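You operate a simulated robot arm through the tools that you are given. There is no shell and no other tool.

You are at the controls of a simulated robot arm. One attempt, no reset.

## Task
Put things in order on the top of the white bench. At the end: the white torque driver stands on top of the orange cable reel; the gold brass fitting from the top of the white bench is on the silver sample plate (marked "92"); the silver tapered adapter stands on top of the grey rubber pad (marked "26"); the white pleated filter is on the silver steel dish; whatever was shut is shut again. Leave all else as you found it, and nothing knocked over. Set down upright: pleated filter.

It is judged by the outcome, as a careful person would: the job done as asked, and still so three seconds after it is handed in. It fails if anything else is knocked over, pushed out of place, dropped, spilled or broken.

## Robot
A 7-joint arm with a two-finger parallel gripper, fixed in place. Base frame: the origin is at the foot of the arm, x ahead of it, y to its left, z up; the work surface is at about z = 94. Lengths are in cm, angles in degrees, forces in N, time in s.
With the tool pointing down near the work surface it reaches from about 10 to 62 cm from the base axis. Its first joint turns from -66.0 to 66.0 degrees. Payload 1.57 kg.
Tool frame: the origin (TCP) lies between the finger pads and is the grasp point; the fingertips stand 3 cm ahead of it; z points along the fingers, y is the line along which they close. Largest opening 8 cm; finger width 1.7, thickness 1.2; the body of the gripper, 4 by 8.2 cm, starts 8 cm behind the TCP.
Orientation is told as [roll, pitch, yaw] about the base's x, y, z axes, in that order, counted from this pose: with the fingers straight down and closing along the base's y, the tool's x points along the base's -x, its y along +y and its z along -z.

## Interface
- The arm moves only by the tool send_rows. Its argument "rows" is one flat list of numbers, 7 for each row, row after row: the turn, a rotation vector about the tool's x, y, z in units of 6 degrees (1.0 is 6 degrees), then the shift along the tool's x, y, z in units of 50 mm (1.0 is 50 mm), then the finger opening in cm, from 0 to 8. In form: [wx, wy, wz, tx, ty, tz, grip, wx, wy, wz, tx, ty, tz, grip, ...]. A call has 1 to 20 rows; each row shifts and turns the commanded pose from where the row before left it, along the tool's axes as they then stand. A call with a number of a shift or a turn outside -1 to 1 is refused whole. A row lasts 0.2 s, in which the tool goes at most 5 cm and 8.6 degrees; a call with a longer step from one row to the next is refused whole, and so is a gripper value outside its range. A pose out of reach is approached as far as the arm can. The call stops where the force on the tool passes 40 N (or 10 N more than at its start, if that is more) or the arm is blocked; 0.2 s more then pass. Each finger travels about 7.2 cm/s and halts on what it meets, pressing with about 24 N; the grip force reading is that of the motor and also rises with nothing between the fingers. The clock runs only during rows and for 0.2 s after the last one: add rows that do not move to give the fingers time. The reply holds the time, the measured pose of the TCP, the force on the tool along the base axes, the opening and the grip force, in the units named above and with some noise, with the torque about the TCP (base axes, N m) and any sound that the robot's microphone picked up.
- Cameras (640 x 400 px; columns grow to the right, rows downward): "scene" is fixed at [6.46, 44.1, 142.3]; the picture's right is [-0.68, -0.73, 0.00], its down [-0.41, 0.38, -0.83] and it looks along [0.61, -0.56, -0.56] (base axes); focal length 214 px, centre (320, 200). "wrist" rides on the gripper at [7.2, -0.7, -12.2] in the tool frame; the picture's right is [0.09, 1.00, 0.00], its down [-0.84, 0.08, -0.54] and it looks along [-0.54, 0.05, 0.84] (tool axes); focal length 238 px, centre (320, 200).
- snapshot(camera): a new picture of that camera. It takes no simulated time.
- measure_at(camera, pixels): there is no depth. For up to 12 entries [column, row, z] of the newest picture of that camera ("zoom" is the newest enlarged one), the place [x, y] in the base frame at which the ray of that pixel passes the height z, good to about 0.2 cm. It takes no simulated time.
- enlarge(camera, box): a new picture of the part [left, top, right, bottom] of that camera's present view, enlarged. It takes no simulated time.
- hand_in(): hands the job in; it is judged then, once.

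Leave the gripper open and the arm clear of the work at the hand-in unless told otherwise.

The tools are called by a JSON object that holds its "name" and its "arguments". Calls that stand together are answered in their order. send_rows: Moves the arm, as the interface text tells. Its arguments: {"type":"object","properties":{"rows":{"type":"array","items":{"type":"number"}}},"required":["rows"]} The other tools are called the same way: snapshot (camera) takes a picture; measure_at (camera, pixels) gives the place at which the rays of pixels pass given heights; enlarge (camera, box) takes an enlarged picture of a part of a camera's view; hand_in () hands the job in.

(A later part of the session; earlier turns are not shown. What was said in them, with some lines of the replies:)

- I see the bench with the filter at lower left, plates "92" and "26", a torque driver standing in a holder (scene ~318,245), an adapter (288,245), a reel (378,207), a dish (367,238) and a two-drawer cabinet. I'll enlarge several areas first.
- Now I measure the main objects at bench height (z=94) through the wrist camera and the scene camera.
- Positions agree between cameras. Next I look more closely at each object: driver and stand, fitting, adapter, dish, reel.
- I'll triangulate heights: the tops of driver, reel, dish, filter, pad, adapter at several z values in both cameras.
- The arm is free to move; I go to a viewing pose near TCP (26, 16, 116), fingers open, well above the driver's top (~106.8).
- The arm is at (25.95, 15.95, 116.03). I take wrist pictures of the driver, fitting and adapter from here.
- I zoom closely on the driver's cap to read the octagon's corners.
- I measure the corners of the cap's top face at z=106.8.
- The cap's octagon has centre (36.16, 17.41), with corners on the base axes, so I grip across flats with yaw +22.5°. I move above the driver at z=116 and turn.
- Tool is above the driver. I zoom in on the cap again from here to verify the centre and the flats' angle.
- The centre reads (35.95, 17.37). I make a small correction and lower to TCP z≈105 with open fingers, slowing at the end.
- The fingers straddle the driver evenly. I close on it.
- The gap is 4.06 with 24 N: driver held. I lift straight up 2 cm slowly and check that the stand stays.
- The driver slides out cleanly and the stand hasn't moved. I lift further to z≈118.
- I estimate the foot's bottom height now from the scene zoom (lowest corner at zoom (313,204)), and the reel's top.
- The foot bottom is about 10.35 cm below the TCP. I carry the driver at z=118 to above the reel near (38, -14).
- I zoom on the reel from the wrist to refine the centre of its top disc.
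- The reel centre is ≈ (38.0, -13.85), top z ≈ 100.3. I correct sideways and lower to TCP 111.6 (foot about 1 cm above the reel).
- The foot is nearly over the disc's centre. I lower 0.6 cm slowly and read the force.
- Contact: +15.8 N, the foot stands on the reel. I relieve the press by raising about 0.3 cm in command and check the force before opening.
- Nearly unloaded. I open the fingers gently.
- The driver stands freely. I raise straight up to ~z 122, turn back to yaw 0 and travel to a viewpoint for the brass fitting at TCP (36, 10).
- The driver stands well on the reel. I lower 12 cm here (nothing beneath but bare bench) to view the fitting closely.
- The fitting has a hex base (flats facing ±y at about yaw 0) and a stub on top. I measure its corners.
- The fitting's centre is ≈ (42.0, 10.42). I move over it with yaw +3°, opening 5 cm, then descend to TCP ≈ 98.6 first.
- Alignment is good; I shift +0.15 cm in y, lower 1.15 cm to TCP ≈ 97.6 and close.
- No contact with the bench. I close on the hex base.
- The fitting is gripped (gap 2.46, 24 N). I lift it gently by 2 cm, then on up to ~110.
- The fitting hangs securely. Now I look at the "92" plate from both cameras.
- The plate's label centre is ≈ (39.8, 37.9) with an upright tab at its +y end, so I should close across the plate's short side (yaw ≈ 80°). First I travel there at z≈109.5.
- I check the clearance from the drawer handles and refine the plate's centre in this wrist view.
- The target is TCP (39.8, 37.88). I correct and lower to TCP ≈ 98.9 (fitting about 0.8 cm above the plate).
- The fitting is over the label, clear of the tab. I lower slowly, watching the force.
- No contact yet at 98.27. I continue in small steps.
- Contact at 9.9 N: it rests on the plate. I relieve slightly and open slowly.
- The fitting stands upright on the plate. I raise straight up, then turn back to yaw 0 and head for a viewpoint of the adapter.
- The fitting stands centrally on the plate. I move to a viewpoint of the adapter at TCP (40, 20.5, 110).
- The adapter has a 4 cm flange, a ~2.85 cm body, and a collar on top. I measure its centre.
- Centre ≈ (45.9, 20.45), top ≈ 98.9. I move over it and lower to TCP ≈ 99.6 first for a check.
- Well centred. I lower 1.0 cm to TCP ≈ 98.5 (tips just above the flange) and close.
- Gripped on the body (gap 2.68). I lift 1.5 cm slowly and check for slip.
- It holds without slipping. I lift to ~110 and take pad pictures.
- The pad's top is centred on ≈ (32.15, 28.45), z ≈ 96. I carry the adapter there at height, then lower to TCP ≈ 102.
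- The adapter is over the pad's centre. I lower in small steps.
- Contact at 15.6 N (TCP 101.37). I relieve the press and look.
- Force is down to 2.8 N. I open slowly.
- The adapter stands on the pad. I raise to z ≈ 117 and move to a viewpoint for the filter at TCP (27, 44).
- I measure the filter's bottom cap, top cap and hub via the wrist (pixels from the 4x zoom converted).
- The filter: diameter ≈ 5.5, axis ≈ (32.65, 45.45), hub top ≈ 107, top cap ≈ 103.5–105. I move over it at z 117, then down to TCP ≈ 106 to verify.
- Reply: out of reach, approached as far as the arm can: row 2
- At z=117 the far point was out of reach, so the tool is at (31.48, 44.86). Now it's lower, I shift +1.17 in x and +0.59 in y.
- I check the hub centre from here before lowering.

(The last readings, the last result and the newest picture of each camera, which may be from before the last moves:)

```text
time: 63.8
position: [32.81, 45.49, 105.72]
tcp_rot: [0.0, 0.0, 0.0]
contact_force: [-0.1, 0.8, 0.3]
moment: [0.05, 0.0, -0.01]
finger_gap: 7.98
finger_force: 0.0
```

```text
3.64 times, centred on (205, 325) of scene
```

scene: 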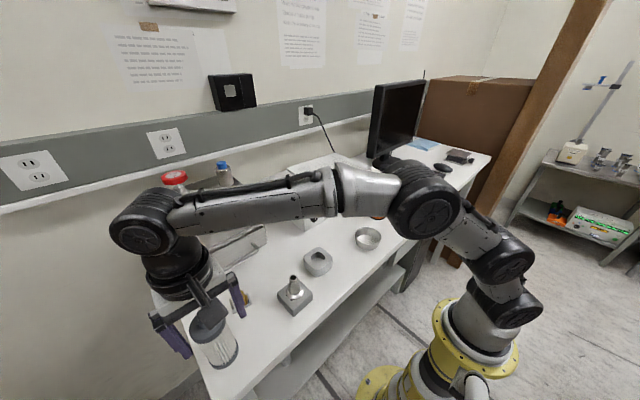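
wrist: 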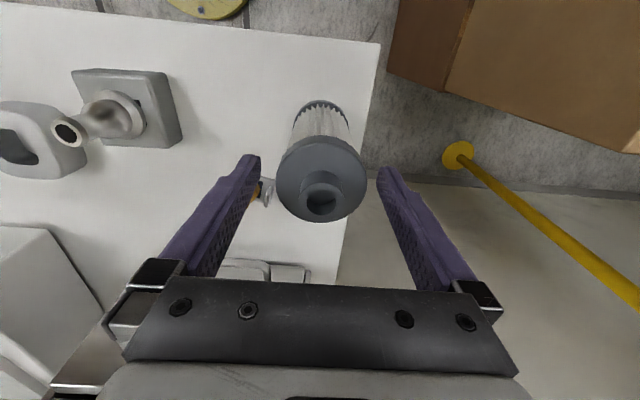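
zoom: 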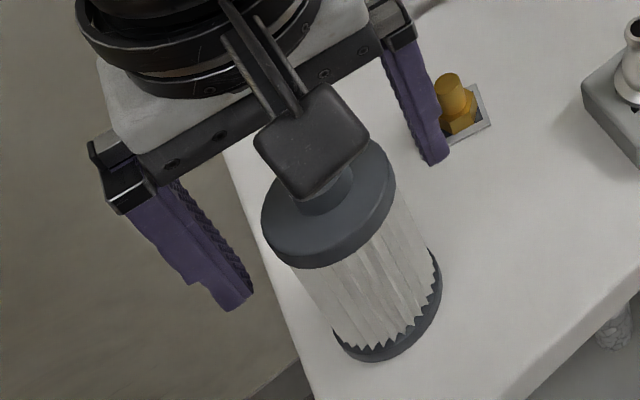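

Centred. I lower to TCP ≈ 103.7 and close on the top cap.

{"name": "send_rows", "arguments": {"rows": [0, 0, 0, 0, 0, 0.2, 8, 0, 0, 0, 0, 0, 0.2, 8, 0, 0, 0, 0, 0, 0, 8, 0, 0, 0, 0, 0, 0, 7.2, 0, 0, 0, 0, 0, 0, 6.6, 0, 0, 0, 0, 0, 0, 6.1, 0, 0, 0, 0, 0, 0, 5.5, 0, 0, 0, 0, 0, 0, 4.8, 0, 0, 0, 0, 0, 0, 4.5, 0, 0, 0, 0, 0, 0, 4.5]}}

{"name": "snapshot", "arguments": {"camera": "wrist"}}

{"name": "enlarge", "arguments": {"camera": "scene", "box": [150, 270, 260, 380]}}

```text
time: 66.0
position: [32.74, 45.46, 103.75]
tcp_rot: [0.0, 0.0, 0.1]
contact_force: [0.3, 0.8, 0.1]
moment: [0.09, -0.02, -0.03]
finger_gap: 5.12
finger_force: 24.0
```

```text
taken
```

wrist: 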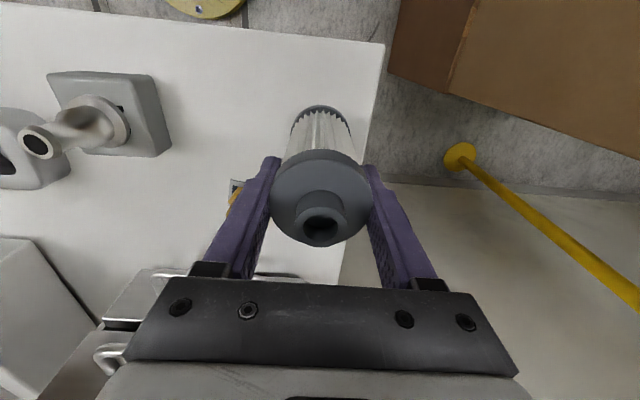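

```text
3.64 times, centred on (205, 325) of scene
```

zoom: 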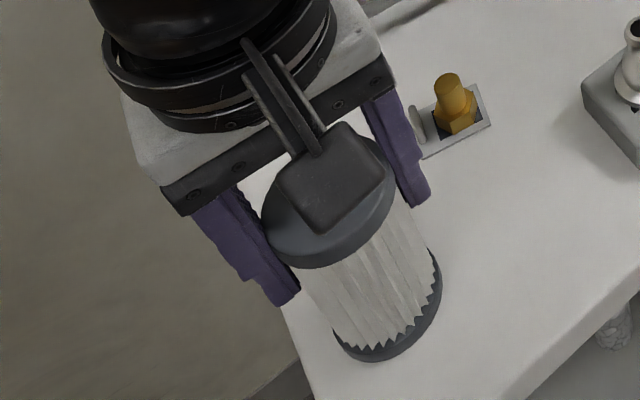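

Gripped (gap 5.12, 24 N). I lift slowly by 2 cm and check.

{"name": "send_rows", "arguments": {"rows": [0, 0, 0, 0, 0, -0.06, 4.5, 0, 0, 0, 0, 0, -0.1, 4.5, 0, 0, 0, 0, 0, -0.12, 4.5, 0, 0, 0, 0, 0, -0.12, 4.5, 0, 0, 0, 0, 0, 0, 4.5]}}

{"name": "enlarge", "arguments": {"camera": "scene", "box": [150, 250, 260, 380]}}

{"name": "snapshot", "arguments": {"camera": "wrist"}}

```text
time: 67.2
position: [32.76, 45.3, 105.79]
tcp_rot: [0.0, 0.0, 0.0]
contact_force: [-1.1, 0.0, -1.9]
moment: [0.03, 0.0, 0.0]
finger_gap: 5.09
finger_force: 23.3
```

```text
3.08 times, centred on (205, 315) of scene
```

zoom: 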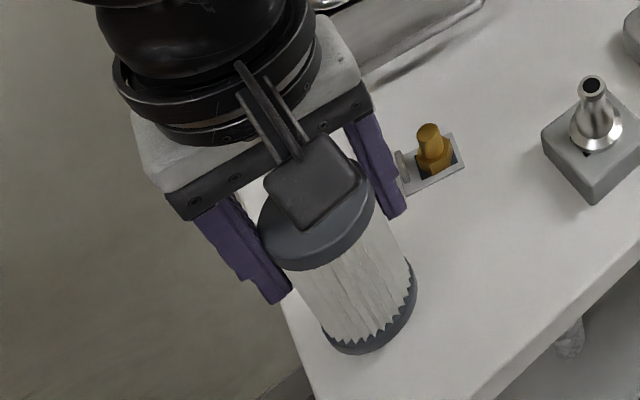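

```text
taken
```

wrist: 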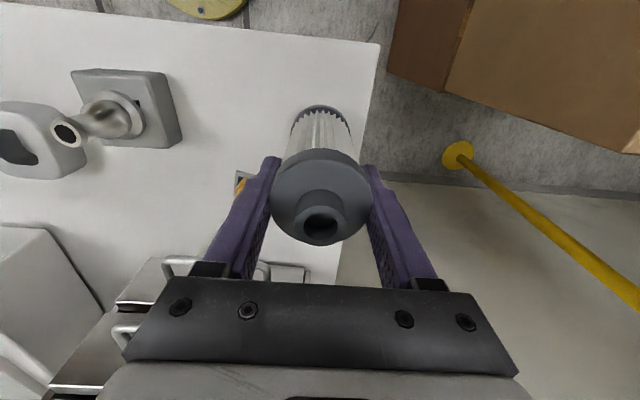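

It follows without slip. I raise and retract to about (28.5, 42.5, 116), where reach is fine and the filter clears everything.

{"name": "send_rows", "arguments": {"rows": [0, 0, 0, 0, 0, -0.3, 4.5, 0, 0, 0, 0.17, -0.11, -0.35, 4.5, 0, 0, 0, 0.17, -0.11, -0.35, 4.5, 0, 0, 0, 0.17, -0.11, -0.35, 4.5, 0, 0, 0, 0.17, -0.11, -0.35, 4.5, 0, 0, 0, 0.17, -0.11, -0.34, 4.5, 0, 0, 0, 0, 0, 0, 4.5]}}

{"name": "snapshot", "arguments": {"camera": "scene"}}

```text
time: 68.8
position: [28.57, 42.74, 116.08]
tcp_rot: [0.1, 0.0, 0.0]
contact_force: [0.4, -0.3, -1.2]
moment: [-0.03, 0.02, 0.03]
finger_gap: 5.1
finger_force: 23.7
```

```text
taken
```

scene: 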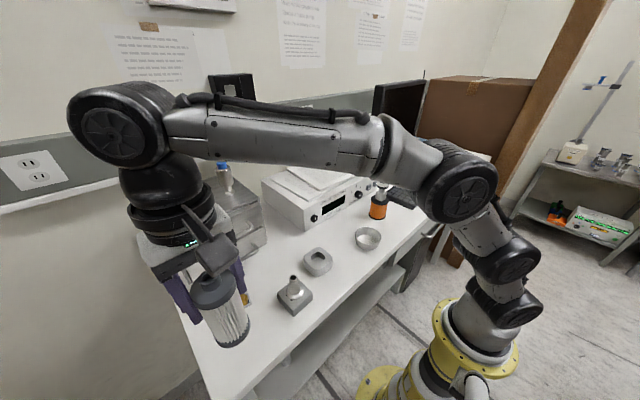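

Next I travel along y to above the dish near (31.8, 0.3) at z=116.

{"name": "send_rows", "arguments": {"rows": [0, 0, 0, -0.02, -0.35, 0, 4.5, 0, 0, 0, -0.055, -0.65, 0, 4.5, 0, 0, 0, -0.055, -0.65, 0, 4.5, 0, 0, 0, -0.055, -0.65, 0, 4.5, 0, 0, 0, -0.055, -0.65, 0, 4.5, 0, 0, 0, -0.055, -0.65, 0, 4.5, 0, 0, 0, -0.055, -0.65, 0, 4.5, 0, 0, 0, -0.055, -0.65, 0, 4.5, 0, 0, 0, -0.055, -0.65, 0, 4.5, 0, 0, 0, -0.055, -0.65, 0, 4.5, 0, 0, 0, -0.055, -0.65, 0, 4.5, 0, 0, 0, -0.055, -0.65, 0, 4.5, 0, 0, 0, -0.055, -0.65, 0, 4.5, 0, 0, 0, -0.02, -0.33, 0, 4.5, 0, 0, 0, 0, 0, 0, 4.5, 0, 0, 0, 0, 0, 0, 4.5]}}

{"name": "snapshot", "arguments": {"camera": "wrist"}}

{"name": "snapshot", "arguments": {"camera": "scene"}}

{"name": "enlarge", "arguments": {"camera": "scene", "box": [335, 170, 405, 260]}}

```text
time: 72.2
position: [32.27, 0.24, 116.1]
tcp_rot: [0.0, 0.0, 0.0]
contact_force: [0.8, 0.0, -2.2]
moment: [-0.02, 0.0, 0.02]
finger_gap: 5.11
finger_force: 23.8
```

```text
taken
```

wrist: 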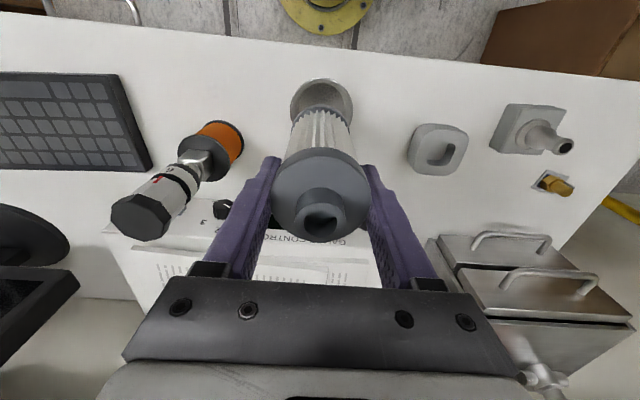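

```text
taken
```

scene: 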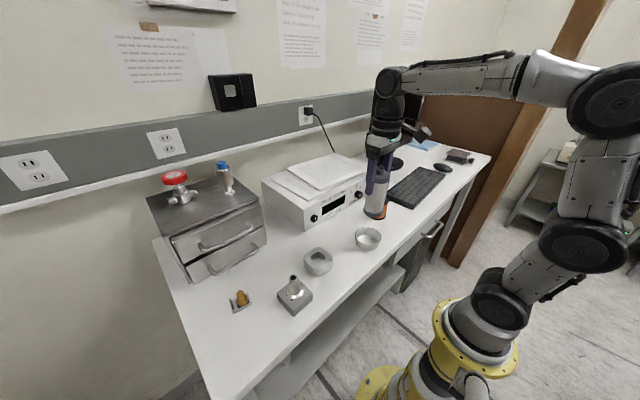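

```text
4.44 times, centred on (370, 215) of scene
```

zoom: 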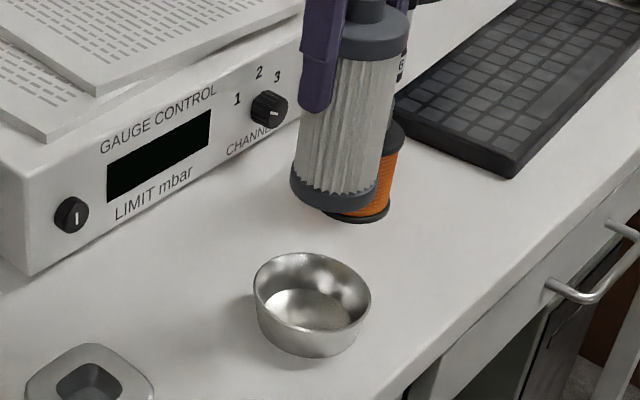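

I zoom in on the dish to measure rim and floor.

{"name": "enlarge", "arguments": {"camera": "scene", "box": [348, 222, 388, 258]}}

{"name": "enlarge", "arguments": {"camera": "wrist", "box": [275, 65, 370, 165]}}

```text
11.11 times, centred on (368, 240) of scene
```

zoom: 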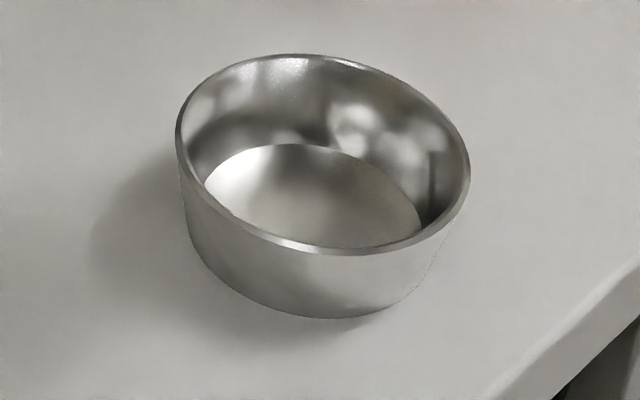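

```text
4.00 times, centred on (322, 115) of wrist
```

zoom: 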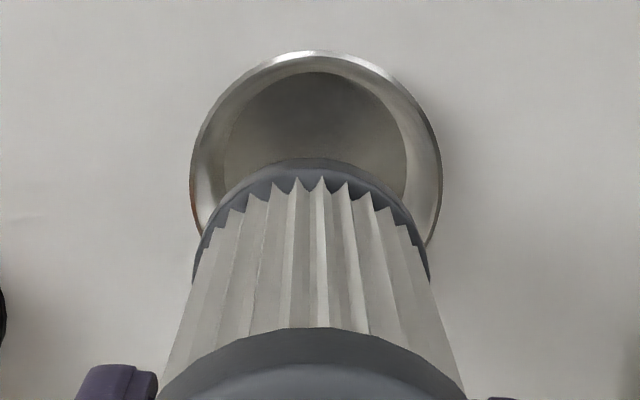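

{"name": "measure_at", "arguments": {"camera": "zoom", "pixels": [[190, 185, 97], [441, 185, 97], [320, 52, 97], [223, 155, 94.4], [406, 160, 94.4], [318, 71, 94.4], [190, 185, 96.5], [441, 185, 96.5], [320, 52, 96.5]]}}

{"name": "measure_at", "arguments": {"camera": "scene", "pixels": [[368.3, 235.8, 97], [368.3, 235.8, 96.5], [354.8, 235.5, 97], [381.5, 235.8, 97], [357.6, 238.5, 94.4], [377.2, 241.4, 94.4], [366.2, 235.0, 94.4], [366.9, 250.7, 94.0]]}}

```text
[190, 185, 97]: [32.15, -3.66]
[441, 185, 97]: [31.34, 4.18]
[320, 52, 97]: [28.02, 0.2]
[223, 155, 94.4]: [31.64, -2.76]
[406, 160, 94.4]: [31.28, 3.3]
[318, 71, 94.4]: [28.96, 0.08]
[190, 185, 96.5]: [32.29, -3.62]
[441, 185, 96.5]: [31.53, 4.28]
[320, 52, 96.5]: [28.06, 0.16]
```

```text
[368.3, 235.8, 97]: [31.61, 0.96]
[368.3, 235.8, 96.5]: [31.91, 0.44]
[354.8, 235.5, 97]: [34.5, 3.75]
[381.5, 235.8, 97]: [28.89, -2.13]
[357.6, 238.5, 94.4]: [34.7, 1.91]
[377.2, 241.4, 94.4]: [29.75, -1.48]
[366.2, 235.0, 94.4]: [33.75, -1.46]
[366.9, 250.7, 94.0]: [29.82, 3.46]
```

The dish centre ≈ (32.0, 0.27), floor ∅ ≈ 6.05; the filter's bottom cap ∅ ≈ 5.4 fits. I check the bottom cap's position in the hand (bottom z ≈ 106.35).

{"name": "measure_at", "arguments": {"camera": "zoom", "pixels": [[315, 158, 106.4], [194, 262, 106.4], [429, 262, 106.4], [315, 158, 107.2]]}}

{"name": "enlarge", "arguments": {"camera": "scene", "box": [355, 150, 400, 225]}}

```text
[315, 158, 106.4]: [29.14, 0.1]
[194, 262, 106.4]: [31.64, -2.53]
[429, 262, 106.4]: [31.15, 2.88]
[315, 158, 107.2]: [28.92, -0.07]
```

```text
5.33 times, centred on (378, 188) of scene
```

zoom: 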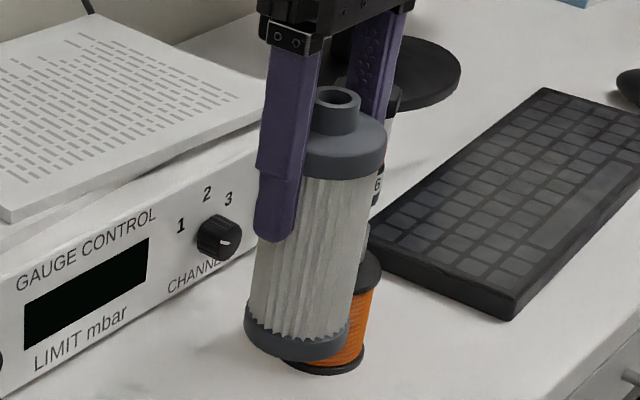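

I lower to bring the filter's bottom to about 1.5 cm above the rim (TCP ≈ 108.3) and check alignment again.

{"name": "send_rows", "arguments": {"rows": [0, 0, 0, 0, 0.02, 0.3, 4.5, 0, 0, 0, 0, 0, 0.4, 4.5, 0, 0, 0, 0, 0, 0.4, 4.5, 0, 0, 0, 0, 0, 0.3, 4.5, 0, 0, 0, 0, 0, 0.16, 4.5, 0, 0, 0, 0, 0, 0, 4.5, 0, 0, 0, 0, 0, 0, 4.5]}}

{"name": "enlarge", "arguments": {"camera": "wrist", "box": [265, 65, 380, 165]}}

{"name": "enlarge", "arguments": {"camera": "scene", "box": [340, 195, 400, 260]}}

```text
time: 73.8
position: [32.18, 0.51, 108.18]
tcp_rot: [0.0, 0.0, 0.0]
contact_force: [0.0, 0.3, -1.3]
moment: [-0.01, -0.01, 0.03]
finger_gap: 5.1
finger_force: 23.7
```

```text
4.00 times, centred on (322, 115) of wrist
```

zoom: 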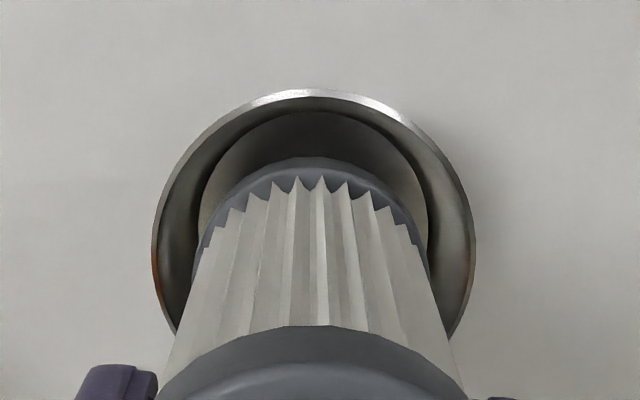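

```text
6.15 times, centred on (370, 228) of scene
```

zoom: 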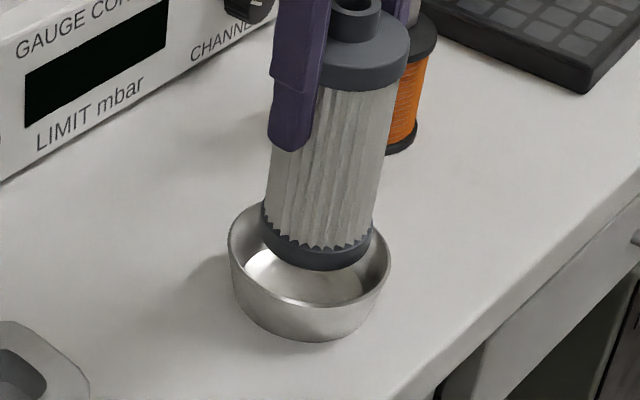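

{"name": "measure_at", "arguments": {"camera": "wrist", "pixels": [[280, 128.75, 96.8], [361, 128.75, 96.8], [319.5, 87.5, 96.8], [320, 93, 94.4], [291.75, 117, 94.4], [349, 117, 94.4], [320.75, 104.5, 98.4], [291, 130, 98.4], [349.2, 130, 98.4]]}}

{"name": "enlarge", "arguments": {"camera": "scene", "box": [350, 220, 390, 256]}}

```text
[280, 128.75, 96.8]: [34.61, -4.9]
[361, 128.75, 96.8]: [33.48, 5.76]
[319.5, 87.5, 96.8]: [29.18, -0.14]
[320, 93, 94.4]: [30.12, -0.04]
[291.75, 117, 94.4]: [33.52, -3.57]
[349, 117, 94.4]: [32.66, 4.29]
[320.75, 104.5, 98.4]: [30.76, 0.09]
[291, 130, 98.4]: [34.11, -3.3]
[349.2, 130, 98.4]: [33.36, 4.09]
```

```text
11.11 times, centred on (370, 238) of scene
```

zoom: 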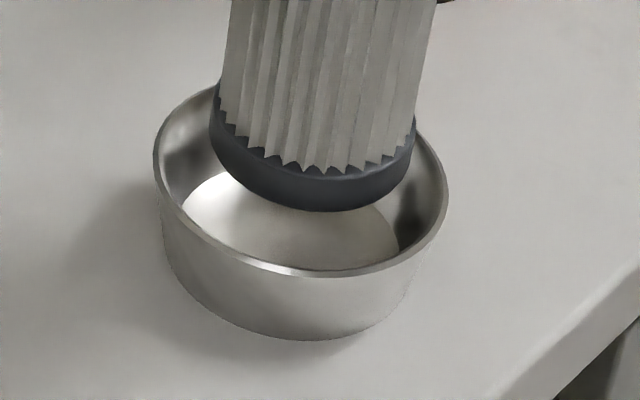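

Those readings used the older wrist picture's pose. I take a fresh wrist zoom and measure on it.

{"name": "enlarge", "arguments": {"camera": "wrist", "box": [265, 65, 380, 165]}}

{"name": "measure_at", "arguments": {"camera": "zoom", "pixels": [[152, 255, 96.8], [476, 255, 96.8], [310, 90, 96.8], [312, 112, 94.4], [199, 208, 94.4], [428, 208, 94.4], [315, 158, 98.4], [197, 260, 98.4], [428, 260, 98.4]]}}

```text
4.00 times, centred on (322, 115) of wrist
```

zoom: 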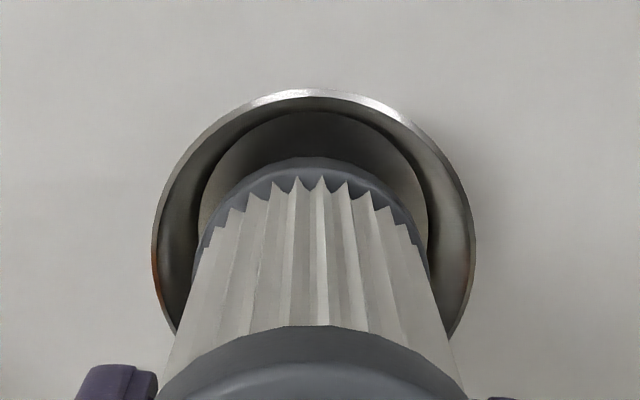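

```text
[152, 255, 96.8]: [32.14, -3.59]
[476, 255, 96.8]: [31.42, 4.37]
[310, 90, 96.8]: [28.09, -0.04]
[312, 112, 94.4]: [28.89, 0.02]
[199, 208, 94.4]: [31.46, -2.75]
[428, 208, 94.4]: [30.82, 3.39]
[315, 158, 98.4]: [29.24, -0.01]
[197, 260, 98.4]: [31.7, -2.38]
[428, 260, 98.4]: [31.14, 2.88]
```

The filter's bottom centre (31.92, 0.25) versus the dish (32.0, 0.33) agree within 0.1 cm. I cross-check with the scene camera.

{"name": "measure_at", "arguments": {"camera": "scene", "pixels": [[369.3, 233.9, 98.4], [360.1, 232.6, 98.4], [378.5, 232.6, 98.4], [370, 239.1, 98.4]]}}

```text
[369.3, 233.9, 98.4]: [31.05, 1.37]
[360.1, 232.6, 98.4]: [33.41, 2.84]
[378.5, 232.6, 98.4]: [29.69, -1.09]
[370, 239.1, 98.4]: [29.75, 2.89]
```

Both agree to about 0.1 cm; I nudge (+0.08, +0.08) and lower into the dish to TCP ≈ 105.

{"name": "send_rows", "arguments": {"rows": [0, 0, 0, -0.016, 0.016, 0.1, 4.5, 0, 0, 0, 0, 0, 0.14, 4.5, 0, 0, 0, 0, 0, 0.14, 4.5, 0, 0, 0, 0, 0, 0.14, 4.5, 0, 0, 0, 0, 0, 0.12, 4.5, 0, 0, 0, 0, 0, 0, 4.5]}}

{"name": "enlarge", "arguments": {"camera": "scene", "box": [350, 215, 390, 256]}}

{"name": "enlarge", "arguments": {"camera": "wrist", "box": [265, 65, 380, 165]}}

```text
time: 75.2
position: [32.3, 0.65, 105.04]
tcp_rot: [0.0, 0.0, 0.0]
contact_force: [-0.1, 0.4, -1.2]
moment: [0.0, -0.01, -0.02]
finger_gap: 5.11
finger_force: 23.9
```

```text
9.76 times, centred on (370, 236) of scene
```

zoom: 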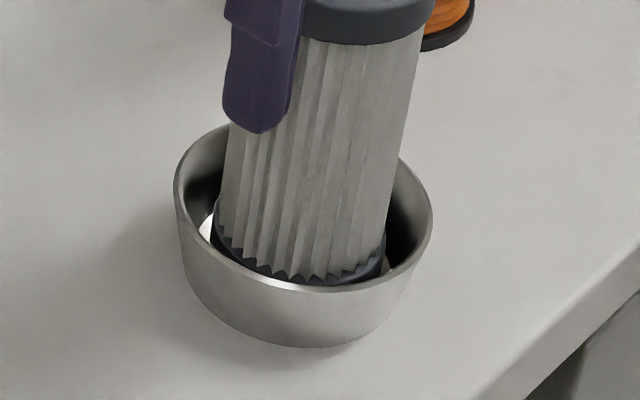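

```text
4.00 times, centred on (322, 115) of wrist
```

zoom: 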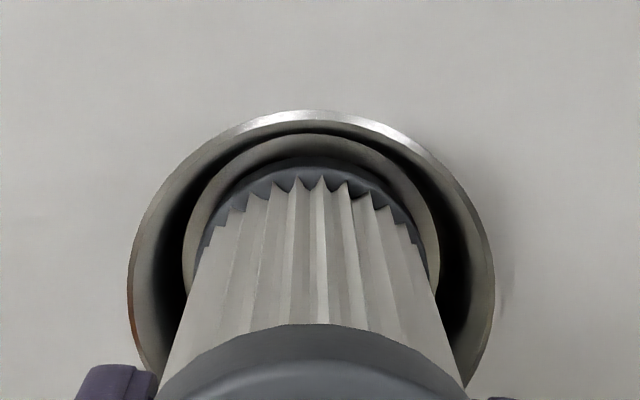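

{"name": "measure_at", "arguments": {"camera": "zoom", "pixels": [[312, 134, 94.4], [315, 158, 95.3], [183, 240, 94.4], [440, 245, 94.4], [199, 262, 95.3], [428, 262, 95.3], [310, 111, 96.5], [128, 290, 96.5], [494, 290, 96.5]]}}

```text
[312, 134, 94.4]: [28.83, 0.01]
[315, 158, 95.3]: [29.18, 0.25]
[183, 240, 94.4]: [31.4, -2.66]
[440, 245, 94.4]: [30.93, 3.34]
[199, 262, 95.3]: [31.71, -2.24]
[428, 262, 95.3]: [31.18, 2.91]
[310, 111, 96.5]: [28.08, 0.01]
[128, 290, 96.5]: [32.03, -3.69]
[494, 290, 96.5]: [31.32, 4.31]
```

Filter and floor centres coincide (31.86, 0.34). I lower on in small steps.

{"name": "send_rows", "arguments": {"rows": [0, 0, 0, 0, 0, 0.05, 4.5, 0, 0, 0, 0, 0, 0.05, 4.5, 0, 0, 0, 0, 0, 0.04, 4.5, 0, 0, 0, 0, 0, 0, 4.5]}}

```text
time: 76.2
position: [32.25, 0.49, 104.45]
tcp_rot: [0.0, -0.4, 0.0]
contact_force: [-0.7, -0.3, 18.9]
moment: [0.38, -0.1, 0.04]
finger_gap: 5.13
finger_force: 24.2
```

Contact 18.9 N at TCP 104.45, with a moment that points to the +y side. I ease off by 0.2 cm and look.

{"name": "send_rows", "arguments": {"rows": [0, 0, 0, 0, 0, -0.03, 4.5, 0, 0, 0, 0, 0, 0, 4.5]}}

{"name": "enlarge", "arguments": {"camera": "wrist", "box": [265, 65, 380, 165]}}

{"name": "enlarge", "arguments": {"camera": "scene", "box": [345, 190, 395, 256]}}

```text
time: 76.8
position: [32.11, 0.5, 104.42]
tcp_rot: [0.0, 0.1, 0.0]
contact_force: [2.6, 0.0, 4.9]
moment: [0.13, -0.34, 0.03]
finger_gap: 5.13
finger_force: 23.6
```

```text
4.00 times, centred on (322, 115) of wrist
```

zoom: 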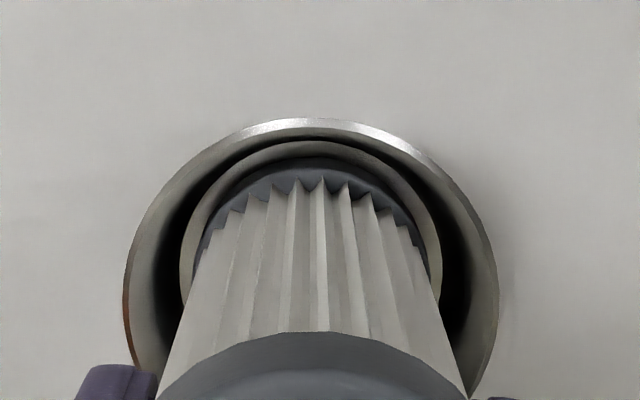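

```text
6.06 times, centred on (370, 223) of scene
```

zoom: 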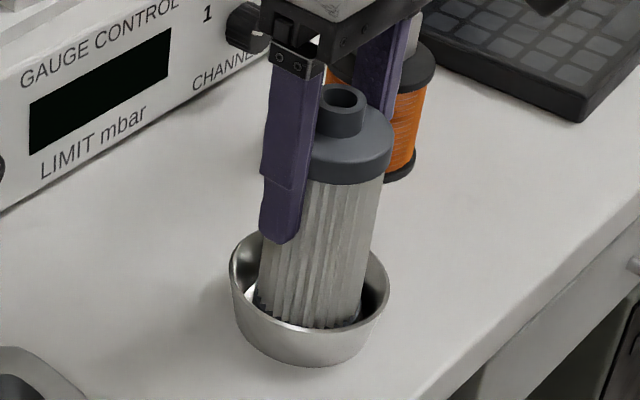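

The filter is centred on the dish floor and nearly unloaded (4.9 N). I open slowly.

{"name": "send_rows", "arguments": {"rows": [0, 0, 0, 0, 0, 0, 5.2, 0, 0, 0, 0, 0, 0, 5.4, 0, 0, 0, 0, 0, 0, 5.8, 0, 0, 0, 0, 0, 0, 6.4, 0, 0, 0, 0, 0, 0, 7.2, 0, 0, 0, 0, 0, 0, 8, 0, 0, 0, 0, 0, 0, 8]}}

{"name": "enlarge", "arguments": {"camera": "wrist", "box": [250, 65, 400, 225]}}

{"name": "enlarge", "arguments": {"camera": "scene", "box": [345, 190, 395, 256]}}

```text
time: 78.4
position: [32.29, 0.61, 104.49]
tcp_rot: [0.0, 0.0, 0.0]
contact_force: [-0.2, 1.0, 0.4]
moment: [0.02, -0.02, 0.0]
finger_gap: 7.98
finger_force: 0.0
```

```text
2.50 times, centred on (325, 145) of wrist
```

zoom: 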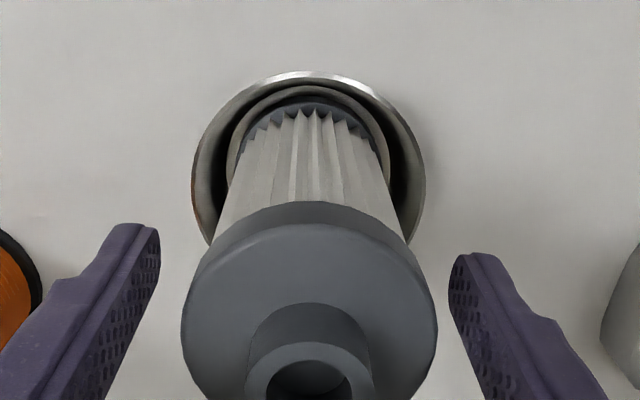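

```text
6.06 times, centred on (370, 223) of scene
```

zoom: 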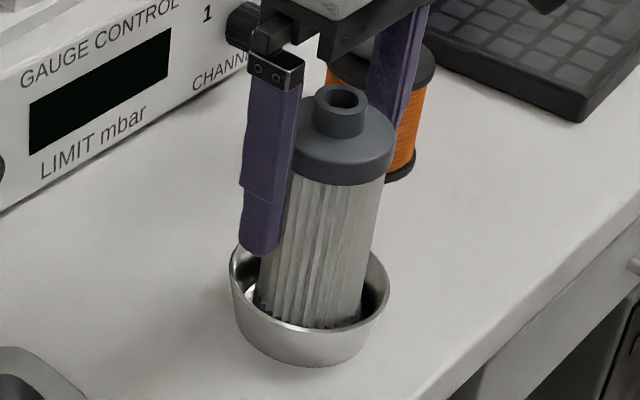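

The filter stands upright in the dish. I raise straight up, then retreat toward the start pose.

{"name": "send_rows", "arguments": {"rows": [0, 0, 0, 0, 0, -0.15, 8, 0, 0, 0, 0, 0, -0.3, 8, 0, 0, 0, 0, 0, -0.5, 8, 0, 0, 0, 0, 0, -0.7, 8, 0, 0, 0, 0, 0, -0.8, 8, 0, 0, 0, 0, 0, -0.8, 8, 0, 0, 0, 0, 0, -0.8, 8, 0, 0, 0, 0, 0, 0, 8, 0, 0, 0, -0.25, 0.4, 0, 8, 0, 0, 0, -0.4, 0.6, 0, 8, 0, 0, 0, -0.4, 0.6, 0, 8, 0, 0, 0, 0, 0, 0, 8]}}

{"name": "snapshot", "arguments": {"camera": "scene"}}

{"name": "snapshot", "arguments": {"camera": "wrist"}}

```text
time: 81.0
position: [37.43, 8.61, 124.77]
tcp_rot: [0.0, -0.1, 0.0]
contact_force: [0.5, 0.4, 0.0]
moment: [0.03, 0.0, 0.01]
finger_gap: 8.01
finger_force: 0.1
```

```text
taken
```

scene: 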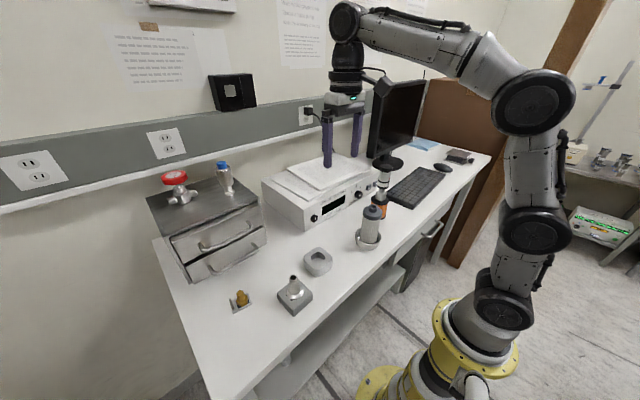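

```text
taken
```

wrist: 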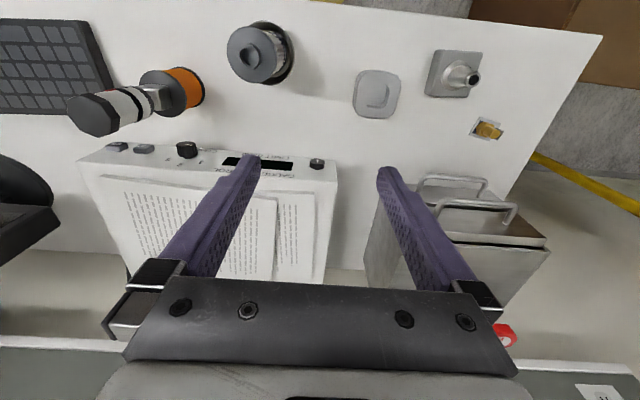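

Everything seems in place. I check each result in enlarged pictures before handing in.

{"name": "enlarge", "arguments": {"camera": "scene", "box": [335, 160, 415, 260]}}

{"name": "enlarge", "arguments": {"camera": "scene", "box": [220, 240, 345, 325]}}

{"name": "enlarge", "arguments": {"camera": "scene", "box": [130, 150, 290, 300]}}

{"name": "enlarge", "arguments": {"camera": "wrist", "box": [50, 10, 310, 150]}}

```text
4.00 times, centred on (375, 210) of scene
```

zoom: 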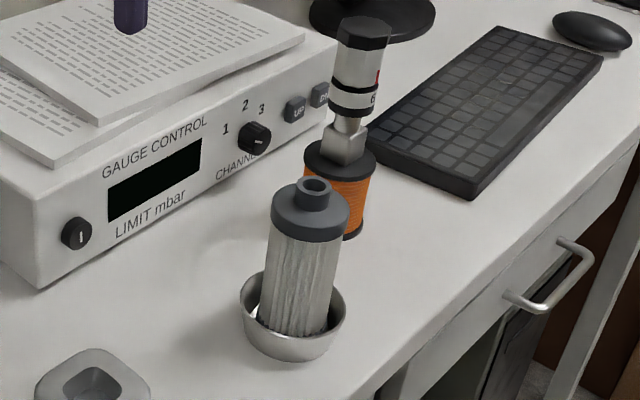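

```text
4.71 times, centred on (282, 282) of scene
```

zoom: 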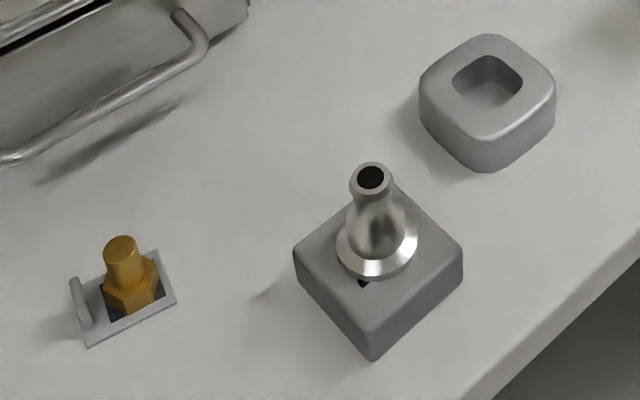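

```text
2.67 times, centred on (210, 225) of scene
```

zoom: 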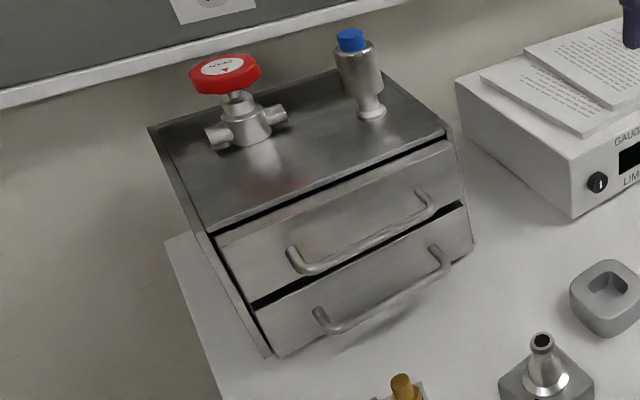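

```text
2.46 times, centred on (180, 80) of wrist
```

zoom: 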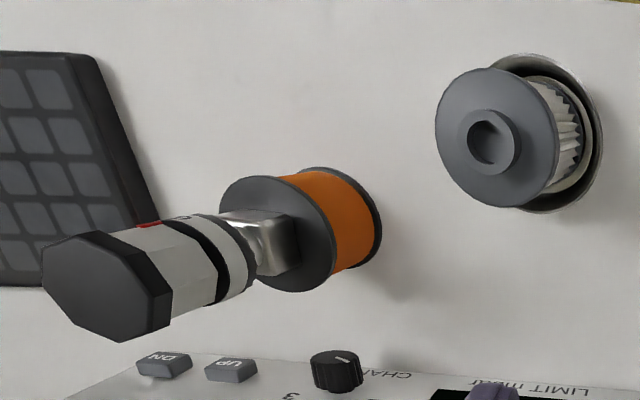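

All four objects are in their places: the driver is upright on the reel and the fitting is on plate "92". The adapter stands on pad "26" and the filter is upright in the dish. The drawers, the empty stand and the rest look unchanged. The gripper is open and the arm is clear, so I hand in.

{"name": "hand_in", "arguments": {}}

```text
The job is handed in.
```

The job is handed in. Before handing in I checked enlarged pictures from the scene and wrist cameras, which showed:

- **Torque driver:** standing upright on top of the orange cable reel. It came out of its grey stand without moving the stand.
- **Brass fitting:** upright in the middle of the silver sample plate marked "92", clear of the plate's tab.
- **Tapered adapter:** standing on the grey pad marked "26".
- **Pleated filter:** upright on the floor of the steel dish, centred.

I did not open anything. The drawers and the other items on the bench looked the same as at the start, and nothing was knocked over. The gripper is open and the arm is raised clear of the bench, close to where it started.
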